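You operate a simulated robot arm through the tools that you are given. There is no shell and no other tool. Be economical: measure what you need, move in short steps, check, and stop when the job is done.

You are at the controls of a simulated two-armed robot. One attempt, no reset.

Task
Put the grey socks in the socks drawer, then fold the yellow cloth under them in half.
Fine: drawer shut. Where these are worked on the way, their far stop is far enough and under half their travel is too little: socks drawer.
Where things are to end (x, y in the base frame): rolled grey socks within 60 mm of [840, -240].

The check looks at the end state, three seconds after you hand in, the way a careful person would. Anything else that was tipped, shoved, dropped, spilled or broken makes it a failure. Flat cloth is picked up by pressing the open fingertips on it (5 to 10 N) and closing them slowly along it; thin cloth reads only 2 to 8 mm in the jaws.

Robot
Two 6-joint arms with two-finger parallel grippers on one trunk, on a base that drives. Base frame: it is fixed to the floor where the robot stands at the start and does not move with it; the origin is under the middle of the robot, x ahead of it, y to its left, z up. Lengths are in mm, angles in degrees, forces in N, time in s.
The left shoulder is at the start at [70, 166, 1400], the right one opposite. Places, roughly: blue cloth [1000, 1250, 500]; chest top [800, -400, 800]; folded orange towel (25x8x6 cm) [1000, -300, 400]; folded white towel (25x8x6 cm) [900, -200, 400]; socks drawer [900, -100, 700]; socks drawer inside [1000, -200, 600]. Payload 3.91 kg a hand.
The tool frame of a hand sits at the grasp point between the pads (the TCP): z along the fingers, y along the line on which they close. The tips reach 30 mm beyond it. Largest opening 110 mm; finger width 20, thickness 10; the body of the gripper, 48 by 112 mm, starts 55 mm behind the TCP.
Orientation is told as [roll, pitch, yaw] about the base's x, y, z axes, in that order, counted from this pose: with the fingers straight down and closing along the base's y, the tool's x points along the base's -x, its y along +y and its z along -z.

Tools
- The arms move only by the tool nudge_tool. It takes "left_steps", "right_steps" or both (then of equal length, played together; a hand with none holds still); each is a list of rows, each a list of 6 numbers: the shift along the tool's x, y, z in units of 300 mm (1.0 is 300 mm), then the turn, a rotation vector about the tool's x, y, z in units of 120 degrees (1.0 is 120 degrees). In form: [[tx, ty, tz, rx, ry, rz], ...]. A call has 1 to 10 rows; each row is the pose to reach, as a shift and turn from the pose commanded when the call began, along the tool's axes at that moment. "left_jaw" and "right_jaw" are, for a hand that has rows, the opening, from 0 (shut) to 1 (fully open), set as the call begins (left out, the last holds). A call with a number of a shift or a turn outside -1 to 1 is refused whole. Rows are played at 5 a second. More than 50 mm and 8.6 degrees between two rows, or a gripper value outside its range, and nothing of the call is played. Where a pose cannot be reached the arm comes as near as it can. A force on the tool above 40 N (or 10 N above the force at the start of the call, whichever is more), or a blocked arm, ends the call early, and 0.2 s more pass. Each finger travels about 108 mm/s and halts on what it meets, pressing with about 32 N; the grip force reading is that of the motor and also rises with nothing between the fingers. The clock runs only during rows and for 0.2 s after the last one: add rows that repeat a pose to give the fingers time. It gives the time, the measured TCP pose, the force on the tool (base axes), the opening and the grip force at its end, in the units of the frame above (readings bear some noise), with the torque about the TCP (base axes, N m) and any sound that the robot's microphone picked up.
- Cameras (640 x 400 px; columns grow to the right, rows downward): "scene" is now at [115, -5.2, 1591.1]; the picture's right is [-0.09, -1.00, 0.00], its down [-0.88, 0.08, -0.46] and it looks along [0.46, -0.04, -0.89] (base axes); focal length 292 px, centre (320, 200). "left" rides on the left gripper at [77, -7, -114] in its tool frame; the picture's right is [0.09, 1.00, 0.00], its down [-0.80, 0.07, -0.59] and it looks along [-0.59, 0.05, 0.80] (tool axes); focal length 270 px, centre (320, 200). "right" rides on the right gripper at [77, 7, -115] in its tool frame; the picture's right is [-0.09, 1.00, 0.00], its down [-0.80, -0.07, -0.59] and it looks along [-0.59, -0.05, 0.80] (tool axes); focal length 270 px, centre (320, 200).
- snapshot(camera): a new picture of that camera. The clock stands still meanwhile.
- move_column(by): slides the trunk up (or, below 0, down) by that many mm; the arms and the scene camera ride with it, the base frame stays. It gives what a move gives, with no picture.
- base_move(legs): drives the robot by 1 to 6 legs, each [ahead, left, turn to the left] in mm, mm and degrees, along the robot's own axes; the way and the turn of a leg run together, so that a leg with both is an arc; at most 1500 mm and 180 degrees a leg. The arms and the cameras ride along, it lands a little off, and it stops where it bumps. It gives what a move gives.
- pan_tilt(pan, tilt): turns the head with the scene camera to pan (to the left, within 86 degrees either way) and tilt (down, from -29 to 69), counted from straight ahead of the robot. It gives what a move gives.
- pixel_to_xyz(camera, pixels): for up to 12 pixels [column, row] of the newest picture of that camera ("zoom" is the newest enlarged one), the place [x, y, z] in the base frame of the surface seen there, good to about 3 mm. The clock stands still meanwhile.
- enlarge(camera, box): a new picture of the part [left, top, right, bottom] of that camera's present view, enlarged. The clock stands still meanwhile.
- finish_job(): hands the job in; it is judged then, once.

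Go step by step. Measure first, check grasps and placings, and put right what went wrong. The budget is 80 turns and 62 pictures, counting those below and the enlarged ones. Unless the task says otherwise, let go and move clear before handing in, and close with one line.

The tools are called after ">>>" as a command line: name --argument value ..., lists and objects as JSON in quotes. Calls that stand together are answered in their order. nudge_tool: Moves the arms, as the interface text tells. Its arguments: {"type":"object","properties":{"left_steps":{"type":"array"},"left_jaw":{"type":"number"},"right_steps":{"type":"array"},"right_jaw":{"type":"number"}},"required":[]} The other tools are called the same way: move_column (by) slides the trunk up or down; base_move (legs) drives the base; pan_tilt (pan, tilt) turns the head that bears the scene camera; snapshot (camera) takes a picture; pixel_to_xyz (camera, pixels) gives the place of the surface under pixels of a picture; enlarge (camera, box) takes an enlarged picture of a part of a camera's view; finish_job () hands the job in.

At the start:

```text
time_s: 0.0
left_tool_pos: [602.8, 241.2, 979.5]
left_tool_rot: [-0.1, 0.0, -0.1]
left_wrist_force: [-0.1, -0.8, 0.1]
left_moment: [-0.06, 0.0, -0.01]
left_gripper_width: 110.0
left_grasp_force: 0.1
right_tool_pos: [619.6, -281.2, 980.2]
right_tool_rot: [0.0, 0.0, 0.0]
right_wrist_force: [-0.1, 0.2, 0.4]
right_moment: [0.0, 0.02, 0.0]
right_gripper_width: 110.1
right_grasp_force: 0.1
trunk travel left (down, up): [-895.0, 45.0]
robot x, y, heading: [-0.1, -1.3, -0.0]
head pan, tilt: [-5.2, 62.4]
```

scene: 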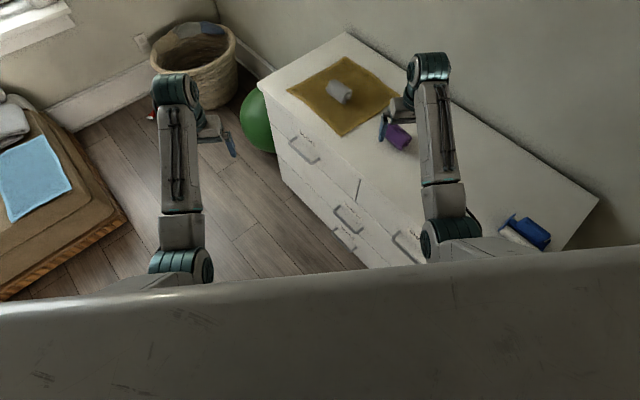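
right: 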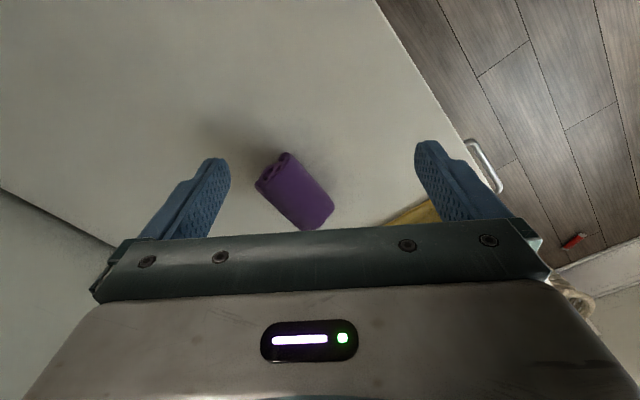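
left: 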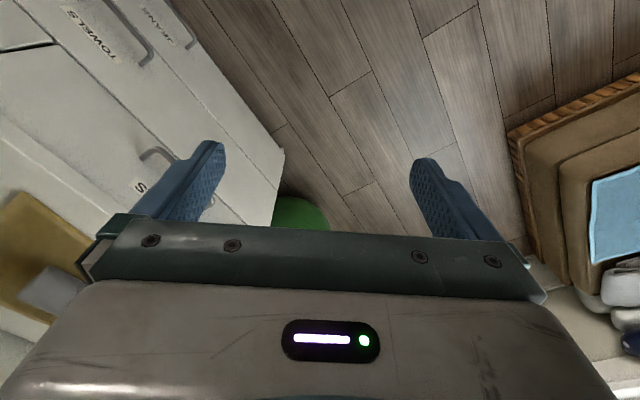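

The scene shows the yellow cloth at (345,95) on the chest with grey socks at (340,92), and purple socks at (398,135). I measure the cloth corners, the socks and the handles first.

>>> pixel_to_xyz --camera "scene" --pixels '[[345, 56], [287, 92], [343, 135], [398, 93], [340, 90], [334, 82], [398, 135], [347, 32], [258, 82], [304, 150], [348, 218], [405, 245]]'

>>> enlarge --camera "scene" --box '[240, 20, 460, 280]'

>>> enlarge --camera "left" --box '[0, 0, 320, 300]'

```text
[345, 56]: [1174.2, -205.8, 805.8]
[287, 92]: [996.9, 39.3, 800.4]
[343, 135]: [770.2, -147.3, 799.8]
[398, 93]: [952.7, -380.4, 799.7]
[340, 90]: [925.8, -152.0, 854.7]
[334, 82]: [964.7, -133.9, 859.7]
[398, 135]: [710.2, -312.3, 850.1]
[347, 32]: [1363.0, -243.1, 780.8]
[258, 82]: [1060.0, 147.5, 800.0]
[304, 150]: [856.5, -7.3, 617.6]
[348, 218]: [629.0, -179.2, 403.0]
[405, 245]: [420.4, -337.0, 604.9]
```

```text
1.54 times, centred on (350, 150) of scene
```

zoom: 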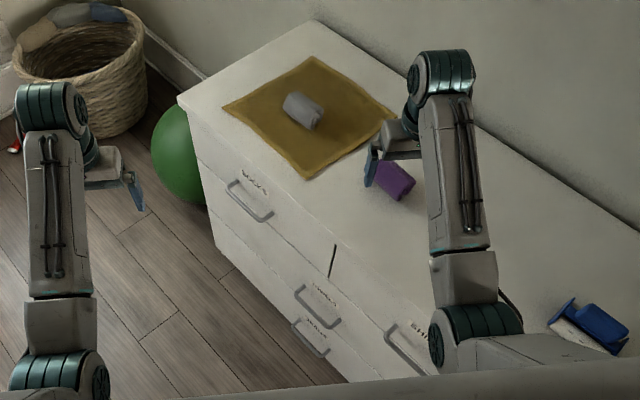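

```text
1.33 times, centred on (160, 150) of left
```

zoom: 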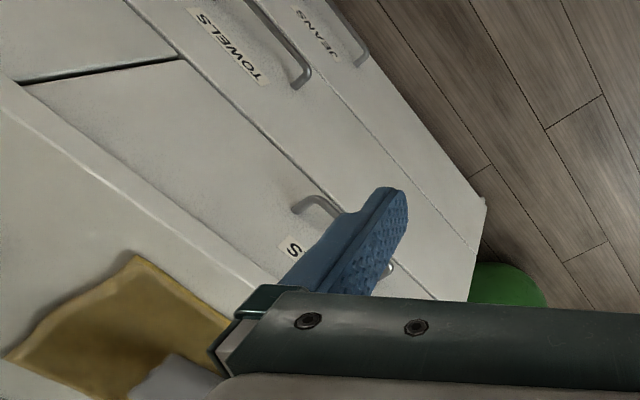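

The socks drawer is the upper-left one, with its label at about scene (307,139). I measure the front face, handle bar and edges.

>>> pixel_to_xyz --camera "scene" --pixels '[[300, 115], [350, 165], [400, 200], [307, 139], [292, 140], [296, 148], [305, 157], [316, 161], [319, 153], [340, 200], [358, 190], [285, 185]]'

>>> enlarge --camera "scene" --box '[255, 90, 375, 230]'

```text
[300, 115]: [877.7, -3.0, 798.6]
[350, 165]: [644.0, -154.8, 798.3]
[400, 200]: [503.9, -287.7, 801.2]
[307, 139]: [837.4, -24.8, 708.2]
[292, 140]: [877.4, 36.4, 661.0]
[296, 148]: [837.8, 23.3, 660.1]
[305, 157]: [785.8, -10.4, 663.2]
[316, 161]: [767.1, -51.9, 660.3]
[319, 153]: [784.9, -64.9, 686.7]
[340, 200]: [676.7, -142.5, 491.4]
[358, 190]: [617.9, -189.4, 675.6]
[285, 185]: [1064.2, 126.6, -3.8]
```

```text
2.86 times, centred on (315, 160) of scene
```

zoom: 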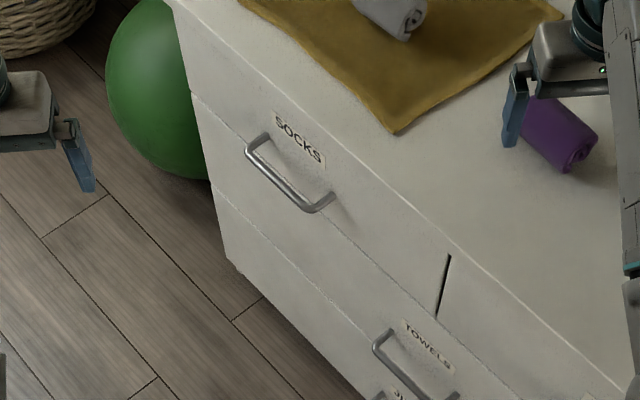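

Front face runs along t=(0.8,0.6), outward normal (-0.6,0.8), and the handle centre is near (812,6,660). Before driving I check the free floor and the bed edge.

>>> pixel_to_xyz --camera "scene" --pixels '[[128, 218], [60, 262], [5, 292], [75, 132], [110, 180], [262, 130], [153, 113], [598, 202], [540, 268], [525, 232], [240, 240], [390, 262]]'

>>> pan_tilt --pan 30 --tilt 50

>>> snapshot --camera "scene"

```text
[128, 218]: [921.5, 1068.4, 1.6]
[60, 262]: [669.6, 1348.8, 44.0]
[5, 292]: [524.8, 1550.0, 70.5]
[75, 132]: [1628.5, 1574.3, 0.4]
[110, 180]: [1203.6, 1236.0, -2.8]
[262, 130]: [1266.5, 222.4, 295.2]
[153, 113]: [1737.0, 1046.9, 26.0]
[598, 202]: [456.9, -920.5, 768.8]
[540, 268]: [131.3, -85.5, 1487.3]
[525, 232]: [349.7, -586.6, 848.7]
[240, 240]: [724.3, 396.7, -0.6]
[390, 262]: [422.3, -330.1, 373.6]
```

```text
time_s: 1.0
left_tool_pos: [602.5, 241.4, 979.8]
left_tool_rot: [0.0, 0.0, 0.1]
left_wrist_force: [-0.3, 0.7, 0.8]
left_moment: [-0.02, -0.03, 0.03]
left_gripper_width: 109.9
left_grasp_force: 0.0
right_tool_pos: [619.6, -282.5, 980.3]
right_tool_rot: [0.0, 0.1, 0.0]
right_wrist_force: [-0.2, 0.3, -0.5]
right_moment: [-0.02, -0.01, 0.02]
right_gripper_width: 109.9
right_grasp_force: 0.0
trunk travel left (down, up): [-895.0, 45.0]
robot x, y, heading: [3.0, 2.0, 0.1]
head pan, tilt: [30.0, 50.0]
```

```text
55 pictures are left
```

scene: 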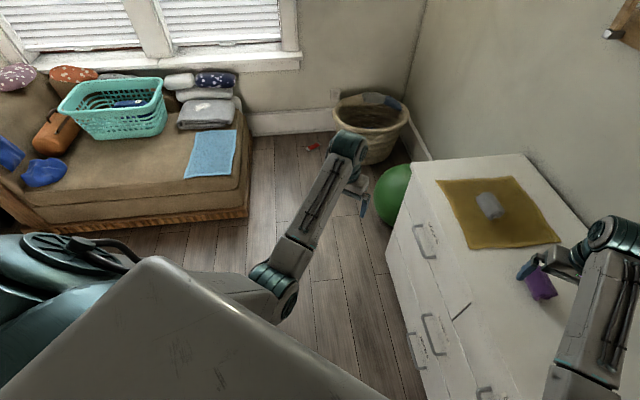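

The sofa corner is at (921,1068), so there is room at about (470,455). I drive there and face the chest front with heading about -53.

>>> base_move --legs '[[0, 452, 0], [0, 0, -53.1], [0, 378, 0], [283, 0, 0]]'

>>> pan_tilt --pan 0 --tilt 50

>>> snapshot --camera "scene"

```text
time_s: 9.6
left_tool_pos: [1020.1, 112.5, 981.4]
left_tool_rot: [0.0, 0.0, -53.3]
left_wrist_force: [0.0, 0.8, 0.6]
left_moment: [0.01, 0.0, -0.01]
left_gripper_width: 110.0
left_grasp_force: 0.0
right_tool_pos: [612.9, -212.1, 980.2]
right_tool_rot: [-0.1, -0.1, -53.2]
right_wrist_force: [0.0, 0.2, -0.2]
right_moment: [-0.01, -0.01, -0.03]
right_gripper_width: 109.9
right_grasp_force: 0.0
trunk travel left (down, up): [-895.0, 45.0]
robot x, y, heading: [468.6, 449.4, -53.3]
head pan, tilt: [30.0, 50.0]
```

```text
time_s: 10.6
left_tool_pos: [1021.1, 111.9, 979.6]
left_tool_rot: [0.0, 0.1, -53.2]
left_wrist_force: [0.0, 0.9, -0.4]
left_moment: [-0.01, -0.02, 0.02]
left_gripper_width: 109.9
left_grasp_force: 0.0
right_tool_pos: [614.0, -213.4, 979.7]
right_tool_rot: [-0.1, 0.0, -53.2]
right_wrist_force: [-0.1, -0.4, -0.4]
right_moment: [0.01, -0.03, 0.01]
right_gripper_width: 110.1
right_grasp_force: 0.1
trunk travel left (down, up): [-895.0, 45.0]
robot x, y, heading: [468.1, 446.3, -53.0]
head pan, tilt: [0.0, 50.0]
```

```text
54 pictures are left
```

scene: 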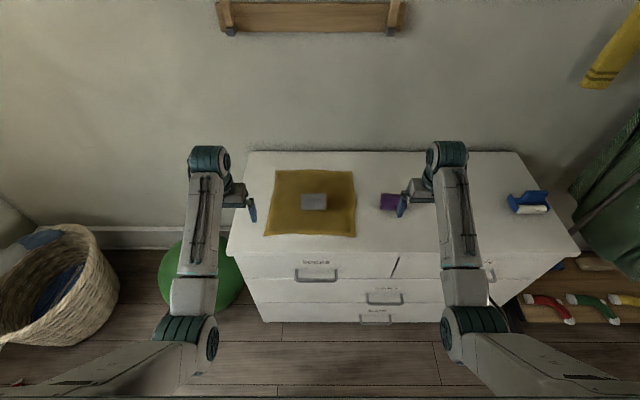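

The robot now stands square to the chest: socks at (313,201), cloth from (265,170) to (355,237), handle at (315,275). I measure these from here.

>>> pixel_to_xyz --camera "scene" --pixels '[[277, 171], [353, 171], [356, 237], [265, 235], [302, 201], [314, 201], [326, 201], [314, 195], [314, 208], [298, 282], [336, 282], [385, 200]]'

>>> enlarge --camera "scene" --box '[230, 140, 430, 330]'

```text
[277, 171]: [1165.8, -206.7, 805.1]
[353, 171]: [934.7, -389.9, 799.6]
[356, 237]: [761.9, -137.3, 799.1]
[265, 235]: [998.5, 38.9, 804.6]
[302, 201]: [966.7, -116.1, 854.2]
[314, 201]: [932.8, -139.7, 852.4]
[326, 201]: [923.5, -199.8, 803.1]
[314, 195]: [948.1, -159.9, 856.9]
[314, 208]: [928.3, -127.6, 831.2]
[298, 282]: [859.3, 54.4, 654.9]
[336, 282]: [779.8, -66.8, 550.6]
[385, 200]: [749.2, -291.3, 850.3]
```

```text
2.11 times, centred on (330, 235) of scene
```

zoom: 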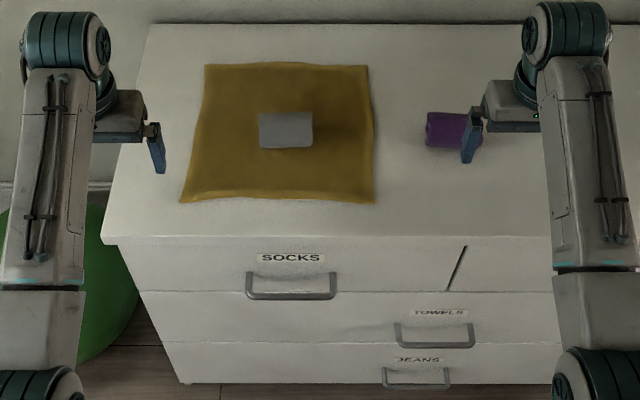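

Socks centre is about (939,-149), top at 857, and the long axis runs along the chest front. I drive a bit closer before grasping.

>>> base_move --legs '[[140, 0, 0]]'

```text
time_s: 11.9
left_tool_pos: [1104.7, 2.4, 981.2]
left_tool_rot: [0.1, -0.1, -53.3]
left_wrist_force: [-0.3, 0.0, -0.1]
left_moment: [0.01, 0.0, 0.0]
left_gripper_width: 109.9
left_grasp_force: 0.0
right_tool_pos: [694.2, -324.2, 982.1]
right_tool_rot: [0.0, -0.1, -53.3]
right_wrist_force: [-0.3, 0.1, 0.4]
right_moment: [-0.01, 0.01, -0.03]
right_gripper_width: 109.8
right_grasp_force: 0.2
trunk travel left (down, up): [-895.0, 45.0]
robot x, y, heading: [552.7, 334.9, -53.3]
head pan, tilt: [0.0, 50.0]
```

I swing the right hand over the socks at the present height while turning it about 85 degrees so the jaws close across the roll.

>>> nudge_tool --right_steps '[[0, 0.1, 0, 0, 0, -0.0708], [0, 0.2, 0, 0, 0, -0.1417], [0, 0.3, 0, 0, 0, -0.2125], [0, 0.4, 0, 0, 0, -0.2833], [0, 0.5, 0, 0, 0, -0.3542], [0, 0.6, 0, 0, 0, -0.425], [0, 0.7, 0, 0, 0, -0.4958], [-0.01, 0.8, 0, 0, 0, -0.5667], [-0.015, 0.9, 0, 0, 0, -0.6375], [-0.02, 1.0, 0, 0, 0, -0.7083]]' --right_jaw 1

>>> snapshot --camera "right"

>>> snapshot --camera "scene"

```text
time_s: 14.3
left_tool_pos: [1105.3, -1.2, 980.9]
left_tool_rot: [0.0, 0.0, -53.2]
left_wrist_force: [-0.1, 0.3, 0.1]
left_moment: [0.0, 0.01, 0.01]
left_gripper_width: 110.2
left_grasp_force: 0.2
right_tool_pos: [887.3, -232.9, 955.6]
right_tool_rot: [-0.6, 4.0, 29.1]
right_wrist_force: [0.1, 1.4, 0.0]
right_moment: [0.0, 0.03, 0.04]
right_gripper_width: 109.8
right_grasp_force: 0.2
right hand out of reach, approached as far as the arm can: row 9, 10
trunk travel left (down, up): [-895.0, 45.0]
robot x, y, heading: [552.5, 336.0, -53.6]
head pan, tilt: [0.0, 50.0]
stopped in row 10 (right hand): the arm was blocked; the commanded pose is now the measured one
```

```text
52 pictures are left
```

right: 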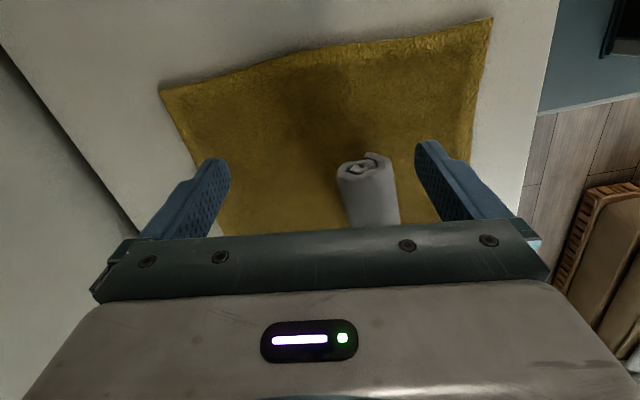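

```text
51 pictures are left
```

scene: 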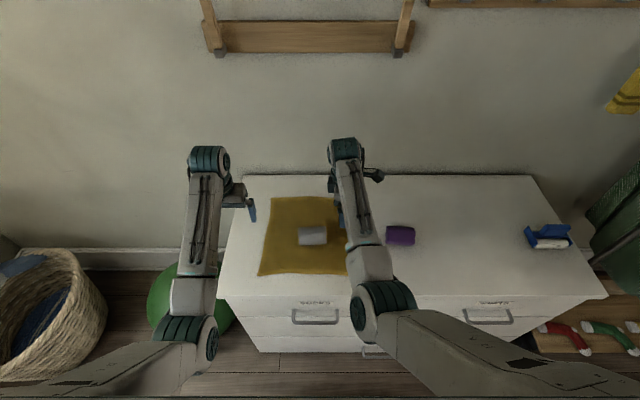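

The right arm ran to the end of its reach with the shoulder so high, hand now at (887,-233,956). I raise both hands 240 and then lower the trunk 300 to gain reach.

>>> nudge_tool --right_steps '[[0, 0, -0.1, 0, 0, 0], [0, 0, -0.2, 0, 0, 0], [0, 0, -0.3, 0, 0, 0], [0, 0, -0.4, 0, 0, 0], [0, 0, -0.5, 0, 0, 0], [0, 0, -0.6, 0, 0, 0], [0, 0, -0.7, 0, 0, 0], [0, 0, -0.8, 0, 0, 0]]' --left_steps '[[0, 0, -0.1, 0, 0, 0], [0, 0, -0.2, 0, 0, 0], [0, 0, -0.3, 0, 0, 0], [0, 0, -0.4, 0, 0, 0], [0, 0, -0.5, 0, 0, 0], [0, 0, -0.6, 0, 0, 0], [0, 0, -0.7, 0, 0, 0], [0, 0, -0.8, 0, 0, 0]]'

>>> move_column --by -260

```text
time_s: 16.1
left_tool_pos: [1180.0, -100.7, 1091.8]
left_tool_rot: [0.0, 0.0, -53.2]
left_wrist_force: [0.0, 0.6, -0.4]
left_moment: [0.07, 0.0, -0.01]
left_gripper_width: 109.7
left_grasp_force: 0.0
left hand out of reach, approached as far as the arm can: row 1, 2, 3, 4, 5, 6, 7, 8
right_tool_pos: [950.9, -257.4, 1126.2]
right_tool_rot: [-0.2, 3.9, 29.2]
right_wrist_force: [-0.1, 0.4, 0.7]
right_moment: [-0.01, 0.01, 0.0]
right_gripper_width: 110.0
right_grasp_force: 0.0
right hand out of reach, approached as far as the arm can: row 4, 5, 6, 7, 8
trunk travel left (down, up): [-895.0, 45.0]
robot x, y, heading: [545.9, 339.4, -53.1]
head pan, tilt: [0.0, 50.0]
```

```text
time_s: 18.8
left_tool_pos: [1179.5, -100.3, 832.2]
left_tool_rot: [-0.1, -0.1, -53.2]
left_wrist_force: [0.1, -0.3, 0.1]
left_moment: [0.02, -0.01, 0.02]
left_gripper_width: 110.0
left_grasp_force: 0.0
right_tool_pos: [950.6, -257.7, 866.9]
right_tool_rot: [-0.5, 3.8, 29.2]
right_wrist_force: [0.4, 0.4, 0.7]
right_moment: [0.01, -0.03, -0.01]
right_gripper_width: 110.2
right_grasp_force: 0.0
trunk travel left (down, up): [-635.0, 305.0]
robot x, y, heading: [550.0, 338.9, -53.2]
head pan, tilt: [0.0, 50.0]
```

Raising pushed both hands forward, which points to a wrist bend limit with the tool straight down, so tilted fingers will reach better. I raise the trunk a little, turn the right hand back, and retract the left hand.

>>> move_column --by 110

>>> nudge_tool --right_steps '[[0, 0, 0, 0, 0, 0.0692], [0, 0, 0, 0, 0, 0.1383], [0, 0, 0, 0, 0, 0.2075], [0, 0, 0, 0, 0, 0.2767], [0, 0, 0, 0, 0, 0.3458], [0, 0, 0, 0, 0, 0.415], [0, 0, 0, 0, 0, 0.4842], [0, 0, 0, 0, 0, 0.5533], [0, 0, 0, 0, 0, 0.6225], [0, 0, 0, 0, 0, 0.6908]]' --left_steps '[[0.05, 0, 0, 0, -0.03, 0], [0.1, 0, 0, 0, -0.06, 0], [0.15, 0, 0, 0, -0.09, 0], [0.2, 0, 0, 0, -0.12, 0], [0.25, 0, 0, 0, -0.15, 0], [0.3, 0, 0, 0, -0.18, 0], [0.35, 0, 0, 0, -0.21, 0], [0.4, 0, 0, 0, -0.24, 0], [0.45, 0, 0, 0, -0.27, 0], [0.5, 0, 0, 0, -0.3, 0]]'

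```text
time_s: 20.2
left_tool_pos: [1180.4, -100.7, 941.1]
left_tool_rot: [-0.1, -0.1, -53.3]
left_wrist_force: [0.3, -0.2, -0.7]
left_moment: [0.0, -0.01, -0.04]
left_gripper_width: 110.0
left_grasp_force: 0.1
right_tool_pos: [950.7, -256.6, 976.3]
right_tool_rot: [-0.5, 3.9, 29.2]
right_wrist_force: [-0.5, 0.5, -0.7]
right_moment: [0.04, -0.01, -0.02]
right_gripper_width: 110.1
right_grasp_force: 0.1
trunk travel left (down, up): [-745.0, 195.0]
robot x, y, heading: [551.7, 339.5, -53.6]
head pan, tilt: [0.0, 50.0]
```

```text
time_s: 22.4
left_tool_pos: [1089.7, 21.1, 941.5]
left_tool_rot: [-0.1, -36.2, -53.2]
left_wrist_force: [-0.2, 0.7, 0.0]
left_moment: [0.0, -0.01, -0.02]
left_gripper_width: 110.0
left_grasp_force: 0.1
right_tool_pos: [949.5, -257.0, 977.7]
right_tool_rot: [-3.9, 0.0, -53.7]
right_wrist_force: [0.8, 0.3, 0.6]
right_moment: [-0.01, -0.02, 0.04]
right_gripper_width: 110.0
right_grasp_force: 0.1
trunk travel left (down, up): [-745.0, 195.0]
robot x, y, heading: [552.9, 339.7, -53.1]
head pan, tilt: [0.0, 50.0]
```

The tilt works: the left hand retracted at -36 degrees without trouble. I tilt the right hand the same way and bring it to a pre-grasp in front of and above the socks.

>>> nudge_tool --right_steps '[[0.056, 0.019, 0.011, -0.003, -0.03, 0], [0.113, 0.037, 0.022, -0.007, -0.06, 0], [0.169, 0.056, 0.033, -0.01, -0.09, 0], [0.225, 0.075, 0.044, -0.013, -0.12, 0], [0.282, 0.094, 0.055, -0.016, -0.15, 0], [0.338, 0.112, 0.066, -0.02, -0.18, 0], [0.394, 0.131, 0.077, -0.023, -0.21, 0], [0.45, 0.15, 0.088, -0.026, -0.24, 0], [0.507, 0.168, 0.099, -0.029, -0.27, 0], [0.563, 0.187, 0.11, -0.0325, -0.3, 0]]'

>>> snapshot --camera "right"

>>> snapshot --camera "scene"

```text
time_s: 24.3
left_tool_pos: [1089.9, 19.9, 941.3]
left_tool_rot: [0.1, -36.1, -53.3]
left_wrist_force: [0.6, 0.3, 0.2]
left_moment: [-0.01, 0.01, -0.02]
left_gripper_width: 110.0
left_grasp_force: 0.1
right_tool_pos: [839.1, -305.8, 1024.4]
right_tool_rot: [-7.3, -40.0, -51.4]
right_wrist_force: [-0.6, 0.6, 0.4]
right_moment: [-0.01, -0.02, -0.01]
right_gripper_width: 110.1
right_grasp_force: 0.0
right hand out of reach, approached as far as the arm can: row 2, 3, 4, 5, 6, 7, 8, 9
trunk travel left (down, up): [-745.0, 195.0]
robot x, y, heading: [552.2, 338.1, -53.4]
head pan, tilt: [0.0, 50.0]
stopped in row 9 (right hand): the arm was blocked; the commanded pose is now the measured one
```

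```text
50 pictures are left
```

right: 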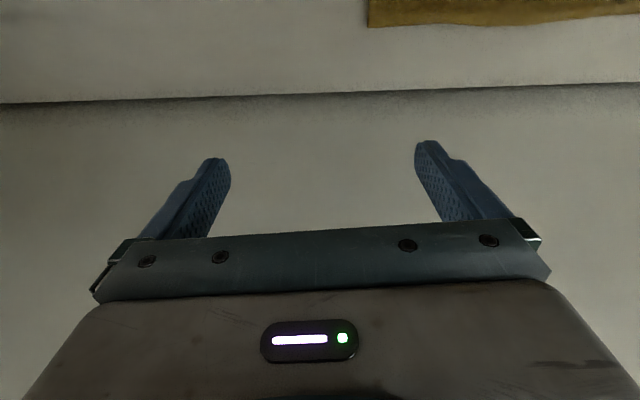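

```text
49 pictures are left
```

scene: 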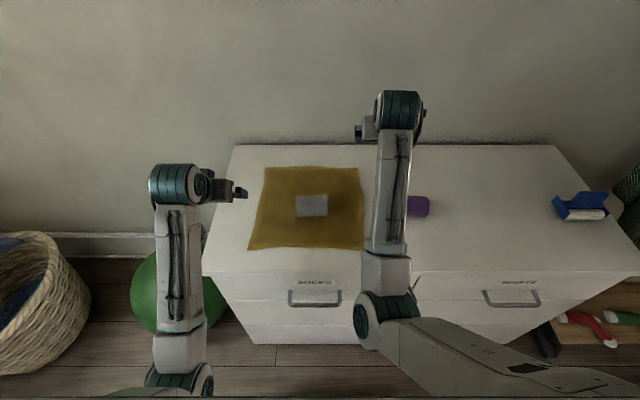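

The right arm is stuck at (839,-306,1024) with the wrist near a limit. I bring it back to the mirror image of the left hand's good pose.

>>> nudge_tool --right_steps '[[0.046, -0.027, -0.002, 0, 0, 0], [0.092, -0.055, -0.005, 0, 0, 0], [0.138, -0.082, -0.007, 0, 0, 0], [0.184, -0.11, -0.01, 0, 0, 0], [0.23, -0.137, -0.012, 0, 0, 0], [0.276, -0.165, -0.014, 0, 0, 0], [0.322, -0.19, -0.016, 0, 0, 0], [0.368, -0.22, -0.018, 0, 0, 0], [0.414, -0.247, -0.02, 0, 0, 0], [0.46, -0.275, -0.023, 0, 0, 0]]'

```text
time_s: 26.5
left_tool_pos: [1088.9, 20.3, 941.0]
left_tool_rot: [0.1, -36.1, -53.3]
left_wrist_force: [0.2, -0.2, 0.1]
left_moment: [0.0, 0.01, -0.01]
left_gripper_width: 110.0
left_grasp_force: 0.0
right_tool_pos: [703.0, -261.1, 947.4]
right_tool_rot: [-7.0, -39.9, -51.4]
right_wrist_force: [-0.4, -0.3, 1.0]
right_moment: [0.0, -0.01, -0.01]
right_gripper_width: 109.9
right_grasp_force: 0.0
trunk travel left (down, up): [-745.0, 195.0]
robot x, y, heading: [551.6, 340.6, -53.5]
head pan, tilt: [0.0, 50.0]
```

That pose is good. I level the roll and test how far inward the right hand goes, with a 150 mm shift.

>>> nudge_tool --right_steps '[[0, 0.05, 0, -0.006, 0, 0], [0, 0.1, 0, -0.012, 0, 0], [0, 0.15, 0, -0.018, 0, 0], [0, 0.2, 0, -0.024, 0, 0], [0, 0.25, 0, -0.03, 0, 0], [0, 0.3, 0, -0.036, 0, 0], [0, 0.35, 0, -0.042, 0, 0], [0, 0.4, 0, -0.048, 0, 0], [0, 0.45, 0, -0.054, 0, 0], [0, 0.5, 0, -0.058, 0, 0]]'

```text
time_s: 28.0
left_tool_pos: [1089.4, 21.3, 941.6]
left_tool_rot: [0.1, -36.0, -53.2]
left_wrist_force: [-1.0, -0.5, 0.4]
left_moment: [0.0, -0.01, 0.0]
left_gripper_width: 109.8
left_grasp_force: 0.0
right_tool_pos: [733.6, -255.5, 935.7]
right_tool_rot: [-14.3, -40.0, -45.7]
right_wrist_force: [-0.4, -0.6, -0.5]
right_moment: [-0.01, -0.02, 0.0]
right_gripper_width: 110.1
right_grasp_force: 0.0
right hand out of reach, approached as far as the arm can: row 7
trunk travel left (down, up): [-745.0, 195.0]
robot x, y, heading: [549.6, 334.8, -53.1]
head pan, tilt: [0.0, 50.0]
stopped in row 7 (right hand): the arm was blocked; the commanded pose is now the measured one
```

The roll went the wrong way (now -14), so I rotate it back the other way in place.

>>> nudge_tool --right_steps '[[0, 0, 0, 0.03, 0, 0], [0, 0, 0, 0.06, 0, 0], [0, 0, 0, 0.09, 0, 0], [0, 0, 0, 0.119, 0, 0]]'

```text
time_s: 29.1
left_tool_pos: [1090.5, 19.9, 941.4]
left_tool_rot: [0.0, -36.1, -53.4]
left_wrist_force: [1.3, -0.7, 0.2]
left_moment: [-0.02, 0.02, -0.03]
left_gripper_width: 109.7
left_grasp_force: 0.1
right_tool_pos: [686.7, -293.5, 943.6]
right_tool_rot: [-39.3, -39.2, -40.2]
right_wrist_force: [-0.5, -0.4, -0.1]
right_moment: [0.03, -0.02, 0.0]
right_gripper_width: 110.1
right_grasp_force: 0.1
trunk travel left (down, up): [-745.0, 195.0]
robot x, y, heading: [545.5, 337.7, -53.3]
head pan, tilt: [0.0, 50.0]
stopped in row 4 (right hand): the arm was blocked; the commanded pose is now the measured one
```

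The roll got worse (-39) whichever way I turn, so the wrist looks jammed at a joint limit. I look at it.

>>> enlarge --camera "scene" --box '[150, 80, 450, 380]'

```text
1.33 times, centred on (300, 230) of scene
```

zoom: 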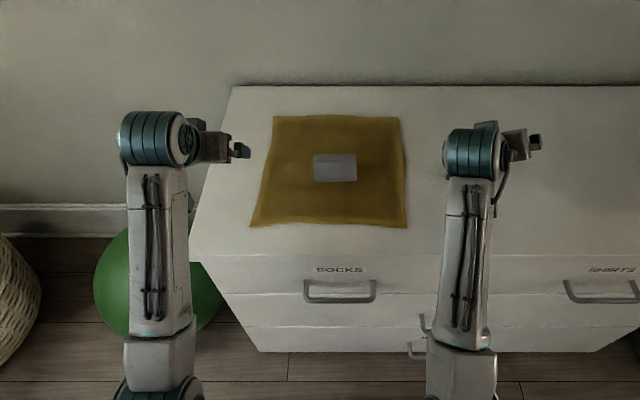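

The right gripper has swung to the outer side of its wrist. I raise the trunk again so it has room to come back to its starting tool-down pose.

>>> move_column --by 150

```text
time_s: 30.8
left_tool_pos: [1090.2, 19.2, 1090.4]
left_tool_rot: [0.0, -36.0, -53.3]
left_wrist_force: [0.2, 0.0, -0.2]
left_moment: [-0.06, 0.0, -0.02]
left_gripper_width: 110.3
left_grasp_force: 0.1
right_tool_pos: [687.9, -294.9, 1093.8]
right_tool_rot: [-39.1, -39.2, -40.3]
right_wrist_force: [-0.3, -0.5, 0.1]
right_moment: [-0.01, 0.0, -0.03]
right_gripper_width: 110.1
right_grasp_force: 0.0
trunk travel left (down, up): [-895.0, 45.0]
robot x, y, heading: [551.8, 341.5, -53.4]
head pan, tilt: [0.0, 50.0]
```

Using the measured angles I compute the rotation back to tool-down at the starting relative place and play it.

>>> nudge_tool --right_steps '[[0.019, 0.02, 0.034, -0.0306, 0.0386, -0.0012], [0.038, 0.04, 0.068, -0.0611, 0.0771, -0.0024], [0.057, 0.06, 0.102, -0.0917, 0.1157, -0.0037], [0.076, 0.08, 0.136, -0.1222, 0.1542, -0.0049], [0.096, 0.1, 0.169, -0.1528, 0.1928, -0.0061], [0.115, 0.12, 0.203, -0.1833, 0.2313, -0.0073], [0.134, 0.14, 0.237, -0.2139, 0.2699, -0.0086], [0.153, 0.16, 0.271, -0.2444, 0.3084, -0.0098], [0.172, 0.18, 0.305, -0.275, 0.347, -0.011], [0.172, 0.18, 0.305, -0.275, 0.347, -0.011]]'

>>> enlarge --camera "scene" --box '[150, 80, 450, 380]'

```text
time_s: 33.0
left_tool_pos: [1090.1, 20.6, 1091.0]
left_tool_rot: [0.0, -36.1, -53.2]
left_wrist_force: [1.1, -0.2, 0.8]
left_moment: [-0.01, 0.0, -0.03]
left_gripper_width: 110.1
left_grasp_force: 0.0
right_tool_pos: [698.1, -323.9, 979.0]
right_tool_rot: [0.1, 0.1, -53.4]
right_wrist_force: [0.7, -0.3, 1.1]
right_moment: [0.0, 0.03, 0.01]
right_gripper_width: 110.1
right_grasp_force: 0.1
trunk travel left (down, up): [-895.0, 45.0]
robot x, y, heading: [553.6, 338.6, -53.3]
head pan, tilt: [0.0, 50.0]
```

```text
1.33 times, centred on (300, 230) of scene
```

zoom: 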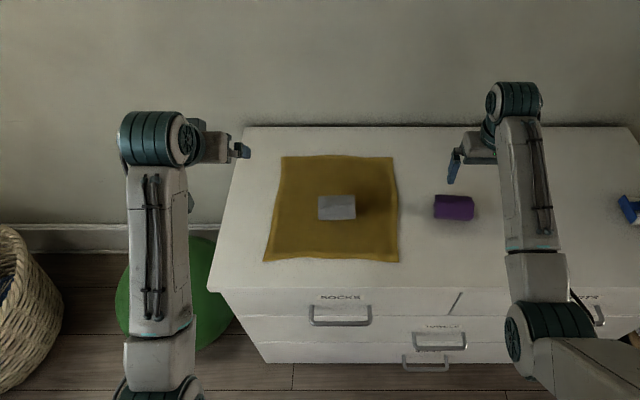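

Recovered to tool-down. Now I tilt the right hand forward 36 degrees in place.

>>> nudge_tool --right_steps '[[0, 0, 0, 0, -0.03, 0], [0, 0, 0, 0, -0.06, 0], [0, 0, 0, 0, -0.09, 0], [0, 0, 0, 0, -0.12, 0], [0, 0, 0, 0, -0.15, 0], [0, 0, 0, 0, -0.18, 0], [0, 0, 0, 0, -0.21, 0], [0, 0, 0, 0, -0.24, 0], [0, 0, 0, 0, -0.27, 0], [0, 0, 0, 0, -0.3, 0]]'

>>> nudge_tool --right_steps '[[0, 0.1, 0, 0, 0, 0], [0, 0.2, 0, 0, 0, 0], [0, 0.3, 0, 0, 0, 0], [0, 0.4, 0, 0, 0, 0]]'

```text
time_s: 35.2
left_tool_pos: [1089.0, 20.5, 1091.9]
left_tool_rot: [0.1, -36.2, -53.4]
left_wrist_force: [-0.5, -0.2, 0.6]
left_moment: [0.02, -0.02, 0.06]
left_gripper_width: 110.2
left_grasp_force: 0.1
right_tool_pos: [698.8, -323.0, 978.9]
right_tool_rot: [0.0, -36.1, -53.4]
right_wrist_force: [-0.4, 0.2, -0.4]
right_moment: [0.01, 0.03, -0.01]
right_gripper_width: 110.1
right_grasp_force: 0.0
trunk travel left (down, up): [-895.0, 45.0]
robot x, y, heading: [549.7, 336.8, -53.2]
head pan, tilt: [0.0, 50.0]
```

```text
time_s: 36.2
left_tool_pos: [1091.3, 21.3, 1090.4]
left_tool_rot: [-0.2, -36.1, -53.2]
left_wrist_force: [-0.2, -0.1, -0.3]
left_moment: [0.0, -0.03, -0.01]
left_gripper_width: 110.0
left_grasp_force: 0.1
right_tool_pos: [795.4, -250.1, 979.5]
right_tool_rot: [0.0, -36.0, -53.3]
right_wrist_force: [0.1, 0.0, 0.6]
right_moment: [-0.06, -0.02, 0.01]
right_gripper_width: 109.9
right_grasp_force: 0.0
trunk travel left (down, up): [-895.0, 45.0]
robot x, y, heading: [550.1, 341.1, -53.4]
head pan, tilt: [0.0, 50.0]
```

Both moves worked cleanly. I continue inward to the pre-grasp above and in front of the socks.

>>> nudge_tool --right_steps '[[0.037, 0.084, -0.007, 0, 0, 0], [0.074, 0.167, -0.014, 0, 0, 0], [0.111, 0.251, -0.021, 0, 0, 0], [0.149, 0.334, -0.029, 0, 0, 0], [0.186, 0.418, -0.036, 0, 0, 0], [0.223, 0.501, -0.043, 0, 0, 0], [0.26, 0.585, -0.05, 0, 0, 0]]'

>>> snapshot --camera "right"

```text
time_s: 37.0
left_tool_pos: [1090.2, 19.8, 1091.2]
left_tool_rot: [0.1, -36.0, -53.3]
left_wrist_force: [0.5, 0.2, -0.1]
left_moment: [0.01, 0.03, 0.01]
left_gripper_width: 110.2
left_grasp_force: 0.0
right_tool_pos: [767.6, -252.7, 955.8]
right_tool_rot: [-11.2, -36.5, -47.8]
right_wrist_force: [-0.4, 0.9, 0.0]
right_moment: [0.0, 0.0, 0.01]
right_gripper_width: 109.8
right_grasp_force: 0.0
right hand out of reach, approached as far as the arm can: row 3
trunk travel left (down, up): [-895.0, 45.0]
robot x, y, heading: [548.8, 336.2, -53.5]
head pan, tilt: [0.0, 50.0]
stopped in row 3 (right hand): the arm was blocked; the commanded pose is now the measured one
```

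```text
46 pictures are left
```

right: 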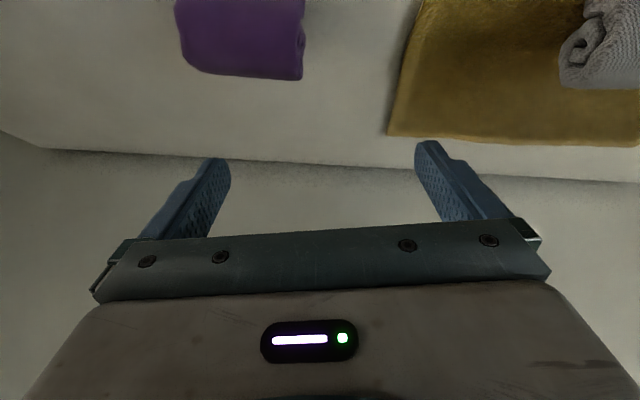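

The right hand stops at about 150 mm right of the robot's middle line, so I'll shift the base instead. First I restore its orientation and move it to a comfortable place.

>>> nudge_tool --right_steps '[[0.032, -0.03, -0.018, -0.013, 0.001, 0.007], [0.064, -0.06, -0.036, -0.026, 0.002, 0.015], [0.096, -0.09, -0.054, -0.04, 0.002, 0.022], [0.128, -0.12, -0.072, -0.053, 0.003, 0.03], [0.16, -0.147, -0.09, -0.066, 0.004, 0.037]]'

```text
time_s: 38.2
left_tool_pos: [1088.2, 19.3, 1091.2]
left_tool_rot: [0.2, -36.1, -53.3]
left_wrist_force: [0.0, -0.7, -0.3]
left_moment: [-0.01, -0.02, -0.01]
left_gripper_width: 110.2
left_grasp_force: 0.1
right_tool_pos: [700.9, -232.6, 955.9]
right_tool_rot: [0.3, -36.4, -53.5]
right_wrist_force: [0.8, 0.1, -0.5]
right_moment: [-0.03, 0.0, -0.02]
right_gripper_width: 110.0
right_grasp_force: 0.0
trunk travel left (down, up): [-895.0, 45.0]
robot x, y, heading: [549.4, 338.7, -53.4]
head pan, tilt: [0.0, 50.0]
```

Clean pose at (701,-233,956). I shift the base 241 mm left so the right hand lines up with the socks.

>>> base_move --legs '[[0, 241, 0]]'

>>> snapshot --camera "right"

```text
time_s: 40.0
left_tool_pos: [1282.9, 165.3, 1092.2]
left_tool_rot: [0.1, -36.2, -53.3]
left_wrist_force: [0.4, -0.5, 0.6]
left_moment: [-0.01, -0.02, 0.02]
left_gripper_width: 110.0
left_grasp_force: 0.1
right_tool_pos: [895.7, -88.7, 955.7]
right_tool_rot: [0.4, -36.5, -53.6]
right_wrist_force: [-0.3, -0.6, -0.8]
right_moment: [0.0, -0.04, 0.05]
right_gripper_width: 109.8
right_grasp_force: 0.1
trunk travel left (down, up): [-895.0, 45.0]
robot x, y, heading: [742.3, 483.3, -53.3]
head pan, tilt: [0.0, 50.0]
```

```text
45 pictures are left
```

right: 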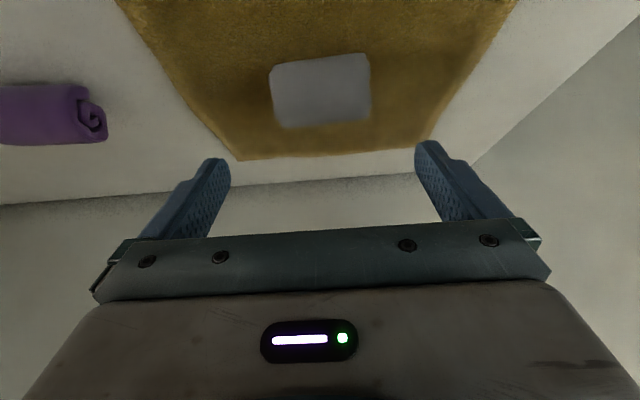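

>>> pixel_to_xyz --camera "right" --pixels '[[275, 95], [320, 62], [320, 90], [320, 120], [365, 90], [280, 120], [366, 116], [272, 70], [367, 60], [320, 52]]'

```text
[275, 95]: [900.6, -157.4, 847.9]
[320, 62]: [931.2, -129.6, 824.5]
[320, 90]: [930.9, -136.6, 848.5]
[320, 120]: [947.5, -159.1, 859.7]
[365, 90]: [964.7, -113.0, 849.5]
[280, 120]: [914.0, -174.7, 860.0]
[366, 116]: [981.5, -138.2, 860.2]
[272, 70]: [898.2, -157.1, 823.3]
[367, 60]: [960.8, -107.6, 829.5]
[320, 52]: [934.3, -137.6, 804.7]
```

Socks ends are at t 626 and 703, so 78 mm long with centre (947,-155); the hand is lined up within 2 mm. I approach straight along the fingers by 143 mm.

>>> nudge_tool --right_steps '[[0.001, 0.0, 0.08, 0, 0, 0], [0.002, 0.0, 0.16, 0, 0, 0], [0.003, 0.0, 0.24, 0, 0, 0], [0.004, 0.0, 0.32, 0, 0, 0], [0.005, 0.0, 0.4, 0, 0, 0], [0.005, 0.0, 0.44, 0, 0, 0], [0.005, 0.0, 0.477, 0, 0, 0]]'

>>> snapshot --camera "right"

```text
time_s: 41.6
left_tool_pos: [1286.2, 164.6, 1091.2]
left_tool_rot: [0.1, -36.0, -53.2]
left_wrist_force: [-0.9, 0.5, 0.7]
left_moment: [-0.04, -0.04, 0.0]
left_gripper_width: 110.1
left_grasp_force: 0.0
right_tool_pos: [947.1, -153.8, 838.7]
right_tool_rot: [0.1, -36.4, -53.5]
right_wrist_force: [0.6, 0.5, 0.2]
right_moment: [0.01, 0.0, 0.0]
right_gripper_width: 109.8
right_grasp_force: 0.0
trunk travel left (down, up): [-895.0, 45.0]
robot x, y, heading: [744.9, 485.6, -53.1]
head pan, tilt: [0.0, 50.0]
```

```text
44 pictures are left
```

right: 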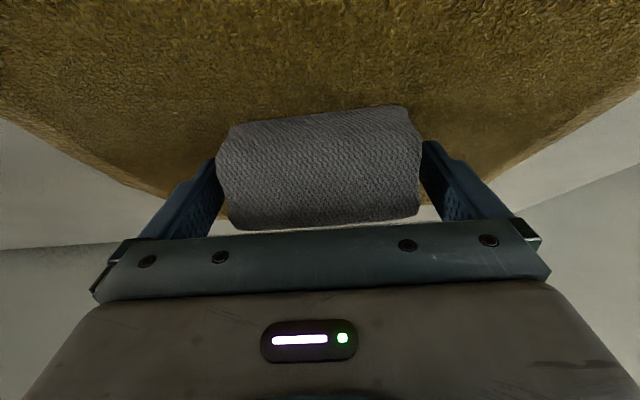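

The socks sit between the pads. I close the jaws, wait, then lift 120 mm straight back along the tool.

>>> nudge_tool --right_steps '[[0, 0, 0, 0, 0, 0], [0, 0, 0, 0, 0, 0], [0, 0, 0, 0, 0, 0], [0, 0, 0, 0, 0, 0], [0, 0, 0, 0, 0, 0]]' --right_jaw 0

>>> nudge_tool --right_steps '[[0.02, 0, -0.03, 0, 0, 0], [0.02, 0, -0.1, 0, 0, 0], [0.02, 0, -0.2, 0, 0, 0], [0.02, 0, -0.3, 0, 0, 0], [0.02, 0, -0.4, 0, 0, 0], [0.02, 0, -0.45, 0, 0, 0]]'

>>> snapshot --camera "right"

>>> snapshot --camera "scene"

```text
time_s: 42.8
left_tool_pos: [1284.7, 165.3, 1091.4]
left_tool_rot: [0.0, -36.2, -53.4]
left_wrist_force: [-0.9, -0.1, -0.3]
left_moment: [-0.02, 0.01, 0.03]
left_gripper_width: 109.8
left_grasp_force: 0.0
right_tool_pos: [945.8, -153.9, 839.1]
right_tool_rot: [0.3, -36.3, -53.4]
right_wrist_force: [0.8, 0.0, 0.2]
right_moment: [0.0, 0.0, 0.01]
right_gripper_width: 85.2
right_grasp_force: 32.2
trunk travel left (down, up): [-895.0, 45.0]
robot x, y, heading: [743.3, 483.8, -53.4]
head pan, tilt: [0.0, 50.0]
```

```text
time_s: 44.2
left_tool_pos: [1284.8, 164.9, 1090.8]
left_tool_rot: [0.1, -36.1, -53.3]
left_wrist_force: [-1.2, 0.3, 0.4]
left_moment: [0.0, 0.0, -0.03]
left_gripper_width: 110.0
left_grasp_force: 0.1
right_tool_pos: [895.5, -86.1, 943.9]
right_tool_rot: [0.1, -36.4, -53.4]
right_wrist_force: [-1.0, 0.2, -0.8]
right_moment: [0.03, 0.02, 0.0]
right_gripper_width: 84.7
right_grasp_force: 32.5
trunk travel left (down, up): [-895.0, 45.0]
robot x, y, heading: [749.8, 486.1, -53.4]
head pan, tilt: [0.0, 50.0]
```

```text
43 pictures are left
```

right: 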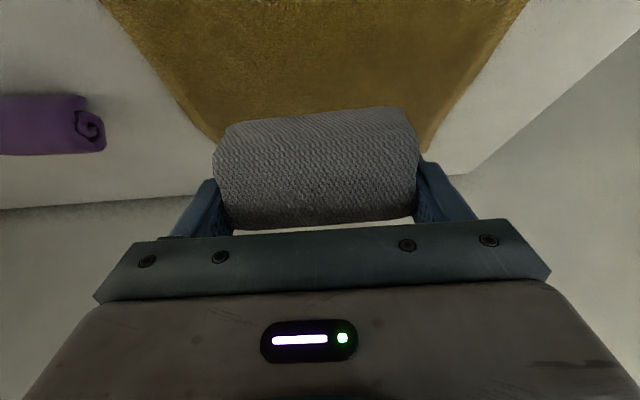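

```text
42 pictures are left
```

scene: 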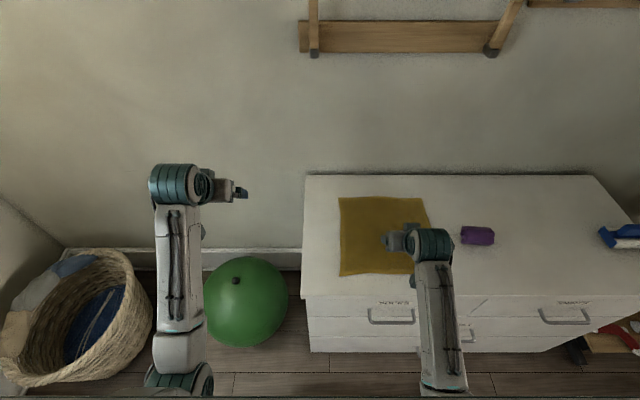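

The socks are held (85 mm, 32 N). I back off 250 mm, then go right 478 mm so that the left hand faces the socks drawer handle.

>>> base_move --legs '[[-270, 0, 0], [0, -478, 0]]'

>>> nudge_tool --left_steps '[[0, 0, 0, 0, -0.05, 0], [0, 0, 0, 0, -0.1, 0], [0, 0, 0, 0, -0.15, 0], [0, 0, 0, 0, -0.2, 0], [0, 0, 0, 0, -0.25, 0], [0, 0, 0, 0, -0.3, 0], [0, 0, 0, 0, -0.35, 0], [0, 0, 0, 0, -0.4, 0], [0, 0, 0, 0, -0.45, 0]]' --left_jaw 0.6

```text
time_s: 48.5
left_tool_pos: [735.5, 95.5, 1091.5]
left_tool_rot: [-0.1, -36.0, -53.7]
left_wrist_force: [0.7, 0.0, -0.2]
left_moment: [0.01, 0.02, 0.02]
left_gripper_width: 110.0
left_grasp_force: 0.0
right_tool_pos: [343.7, -152.4, 944.5]
right_tool_rot: [0.1, -36.4, -54.0]
right_wrist_force: [0.1, 0.6, 0.0]
right_moment: [0.0, 0.01, 0.01]
right_gripper_width: 84.5
right_grasp_force: 32.1
trunk travel left (down, up): [-895.0, 45.0]
robot x, y, heading: [196.9, 416.3, -54.1]
head pan, tilt: [0.0, 50.0]
```

```text
time_s: 50.5
left_tool_pos: [734.2, 95.0, 1091.2]
left_tool_rot: [-178.7, -89.7, 125.0]
left_wrist_force: [-0.4, 0.5, 1.0]
left_moment: [-0.03, -0.01, -0.01]
left_gripper_width: 66.0
left_grasp_force: 0.1
right_tool_pos: [342.8, -152.4, 944.9]
right_tool_rot: [0.2, -36.4, -54.0]
right_wrist_force: [0.0, 0.0, -0.5]
right_moment: [0.0, -0.03, 0.0]
right_gripper_width: 84.5
right_grasp_force: 32.5
trunk travel left (down, up): [-895.0, 45.0]
robot x, y, heading: [199.3, 417.3, -53.8]
head pan, tilt: [0.0, 50.0]
```

Tool is horizontal. Now I roll it 85+5 degrees about its own axis so the jaws close vertically.

>>> nudge_tool --left_steps '[[0, 0, 0, 0, 0, 0.0708], [0, 0, 0, 0, 0, 0.1417], [0, 0, 0, 0, 0, 0.2125], [0, 0, 0, 0, 0, 0.2833], [0, 0, 0, 0, 0, 0.3542], [0, 0, 0, 0, 0, 0.425], [0, 0, 0, 0, 0, 0.4958], [0, 0, 0, 0, 0, 0.5667], [0, 0, 0, 0, 0, 0.6375], [0, 0, 0, 0, 0, 0.7083]]'

>>> nudge_tool --left_steps '[[0, 0, 0, 0, 0, 0.0417]]'

>>> move_column --by -300

>>> snapshot --camera "left"

>>> snapshot --camera "scene"

```text
time_s: 52.7
left_tool_pos: [734.9, 94.7, 1091.2]
left_tool_rot: [90.0, -4.8, -144.0]
left_wrist_force: [0.5, -1.0, -1.1]
left_moment: [-0.01, -0.02, -0.01]
left_gripper_width: 65.9
left_grasp_force: 0.1
right_tool_pos: [343.6, -152.9, 943.9]
right_tool_rot: [0.1, -36.4, -54.0]
right_wrist_force: [0.4, 0.0, 0.1]
right_moment: [0.01, -0.02, 0.01]
right_gripper_width: 84.3
right_grasp_force: 32.4
trunk travel left (down, up): [-895.0, 45.0]
robot x, y, heading: [200.5, 421.6, -54.1]
head pan, tilt: [0.0, 50.0]
```

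```text
time_s: 53.1
left_tool_pos: [734.7, 95.4, 1091.4]
left_tool_rot: [90.1, 0.1, -143.9]
left_wrist_force: [-0.2, -0.1, 0.1]
left_moment: [-0.01, 0.01, 0.0]
left_gripper_width: 66.0
left_grasp_force: 0.0
right_tool_pos: [343.6, -153.6, 943.2]
right_tool_rot: [0.2, -36.3, -54.0]
right_wrist_force: [0.8, -0.5, -0.3]
right_moment: [0.0, 0.01, 0.0]
right_gripper_width: 84.5
right_grasp_force: 32.4
trunk travel left (down, up): [-895.0, 45.0]
robot x, y, heading: [200.4, 424.6, -53.8]
head pan, tilt: [0.0, 50.0]
```

```text
time_s: 56.1
left_tool_pos: [735.3, 94.7, 792.1]
left_tool_rot: [90.1, 0.0, -143.9]
left_wrist_force: [-0.8, -0.2, 0.4]
left_moment: [0.01, 0.0, -0.03]
left_gripper_width: 65.8
left_grasp_force: 0.0
right_tool_pos: [343.6, -153.4, 645.0]
right_tool_rot: [0.3, -36.5, -54.0]
right_wrist_force: [0.1, 0.8, -0.7]
right_moment: [-0.01, 0.02, 0.0]
right_gripper_width: 84.3
right_grasp_force: 31.8
trunk travel left (down, up): [-595.0, 345.0]
robot x, y, heading: [198.1, 417.2, -54.0]
head pan, tilt: [0.0, 50.0]
```

```text
41 pictures are left
```

left: 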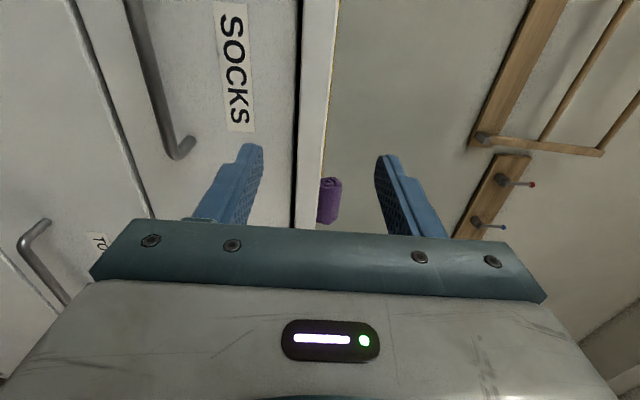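

```text
40 pictures are left
```

scene: 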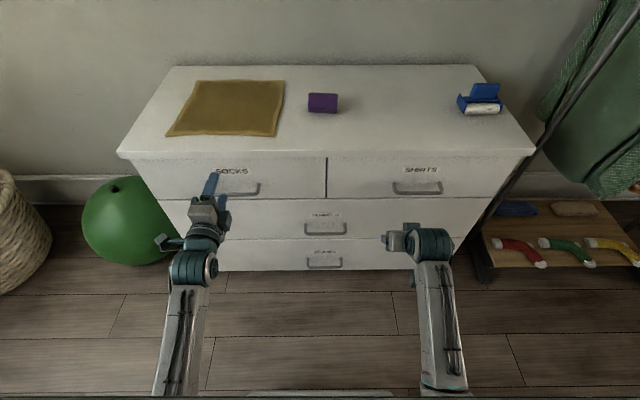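

The left camera shows the handle bar at around (155,90) with its near end at (183,150). I measure it.

>>> pixel_to_xyz --camera "left" --pixels '[[143, 30], [152, 70], [160, 110], [168, 145], [187, 150], [210, 80], [118, 100], [300, 60], [135, 3]]'

>>> pixel_to_xyz --camera "scene" --pixels '[[222, 193], [240, 194], [257, 194], [260, 185]]'

```text
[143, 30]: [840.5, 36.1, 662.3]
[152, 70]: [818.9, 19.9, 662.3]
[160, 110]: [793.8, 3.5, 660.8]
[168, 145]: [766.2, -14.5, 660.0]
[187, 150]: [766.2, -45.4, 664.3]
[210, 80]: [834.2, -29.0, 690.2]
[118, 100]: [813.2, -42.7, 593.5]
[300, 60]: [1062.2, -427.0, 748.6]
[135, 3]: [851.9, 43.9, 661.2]
```

```text
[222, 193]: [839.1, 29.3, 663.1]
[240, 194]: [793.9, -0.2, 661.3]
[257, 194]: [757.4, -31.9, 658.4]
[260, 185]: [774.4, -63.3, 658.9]
```

Handle bar centre: n≈-478, z≈661, with a drawer face at n -523. I lower the left hand 131 mm and then advance 113 mm so the bar lies between the pads.

>>> nudge_tool --left_steps '[[0, -0.11, 0, 0, 0, 0], [0, -0.22, 0, 0, 0, 0], [0, -0.33, 0, 0, 0, 0], [0, -0.437, 0, 0, 0, 0], [0, -0.437, 0.1, 0, 0, 0], [0, -0.437, 0.2, 0, 0, 0], [0, -0.437, 0.28, 0, 0, 0], [0, -0.437, 0.33, 0, 0, 0], [0, -0.437, 0.37, 0, 0, 0]]'

>>> snapshot --camera "left"

```text
time_s: 58.1
left_tool_pos: [800.6, 4.7, 660.3]
left_tool_rot: [90.1, 0.0, -143.9]
left_wrist_force: [-0.5, -0.2, 0.2]
left_moment: [-0.01, -0.01, 0.0]
left_gripper_width: 65.8
left_grasp_force: 0.1
right_tool_pos: [343.9, -152.8, 645.0]
right_tool_rot: [0.2, -36.4, -54.0]
right_wrist_force: [0.1, 0.4, -1.5]
right_moment: [0.03, 0.0, 0.0]
right_gripper_width: 84.5
right_grasp_force: 32.6
trunk travel left (down, up): [-595.0, 345.0]
robot x, y, heading: [200.9, 413.7, -53.8]
head pan, tilt: [0.0, 50.0]
```

```text
39 pictures are left
```

left: 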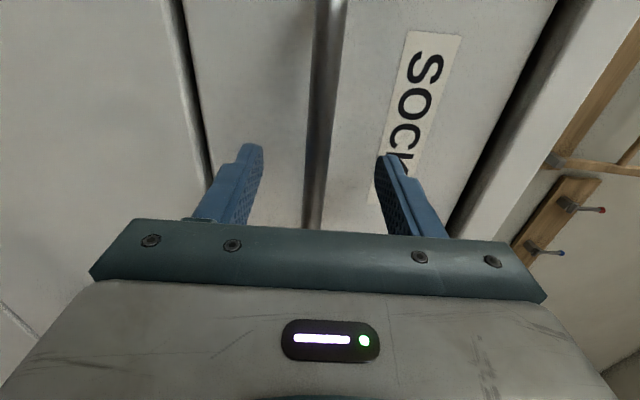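

The bar runs between the fingers. I close the jaws and start pulling gently.

>>> nudge_tool --left_steps '[[0, 0, 0, 0, 0, 0], [0, 0, 0, 0, 0, 0], [0, 0, 0, 0, 0, 0], [0, 0, 0, 0, 0, 0]]' --left_jaw 0

>>> nudge_tool --left_steps '[[0, 0, -0.04, 0, 0, 0], [0, 0, -0.08, 0, 0, 0], [0, 0, -0.12, 0, 0, 0], [0, 0, -0.16, 0, 0, 0], [0, 0, -0.2, 0, 0, 0]]'

```text
time_s: 59.1
left_tool_pos: [800.3, 5.3, 657.5]
left_tool_rot: [89.8, 0.1, -143.9]
left_wrist_force: [-5.7, 2.6, -13.9]
left_moment: [0.11, -0.05, -0.12]
left_gripper_width: 11.9
left_grasp_force: 45.1
right_tool_pos: [344.1, -153.4, 644.2]
right_tool_rot: [0.1, -36.3, -54.0]
right_wrist_force: [-0.1, 0.6, 0.4]
right_moment: [0.0, 0.04, 0.02]
right_gripper_width: 84.4
right_grasp_force: 32.2
trunk travel left (down, up): [-595.0, 345.0]
robot x, y, heading: [200.8, 420.6, -53.8]
head pan, tilt: [0.0, 50.0]
```

```text
time_s: 60.3
left_tool_pos: [766.0, 53.5, 658.0]
left_tool_rot: [89.8, 0.0, -143.9]
left_wrist_force: [-6.9, -3.8, -21.8]
left_moment: [0.18, 0.03, -0.34]
left_gripper_width: 11.9
left_grasp_force: 45.2
right_tool_pos: [344.0, -153.0, 642.8]
right_tool_rot: [0.3, -36.4, -54.1]
right_wrist_force: [0.4, 0.0, -0.4]
right_moment: [0.02, -0.01, 0.05]
right_gripper_width: 84.5
right_grasp_force: 32.0
trunk travel left (down, up): [-595.0, 345.0]
robot x, y, heading: [196.0, 419.8, -53.8]
head pan, tilt: [0.0, 50.0]
```

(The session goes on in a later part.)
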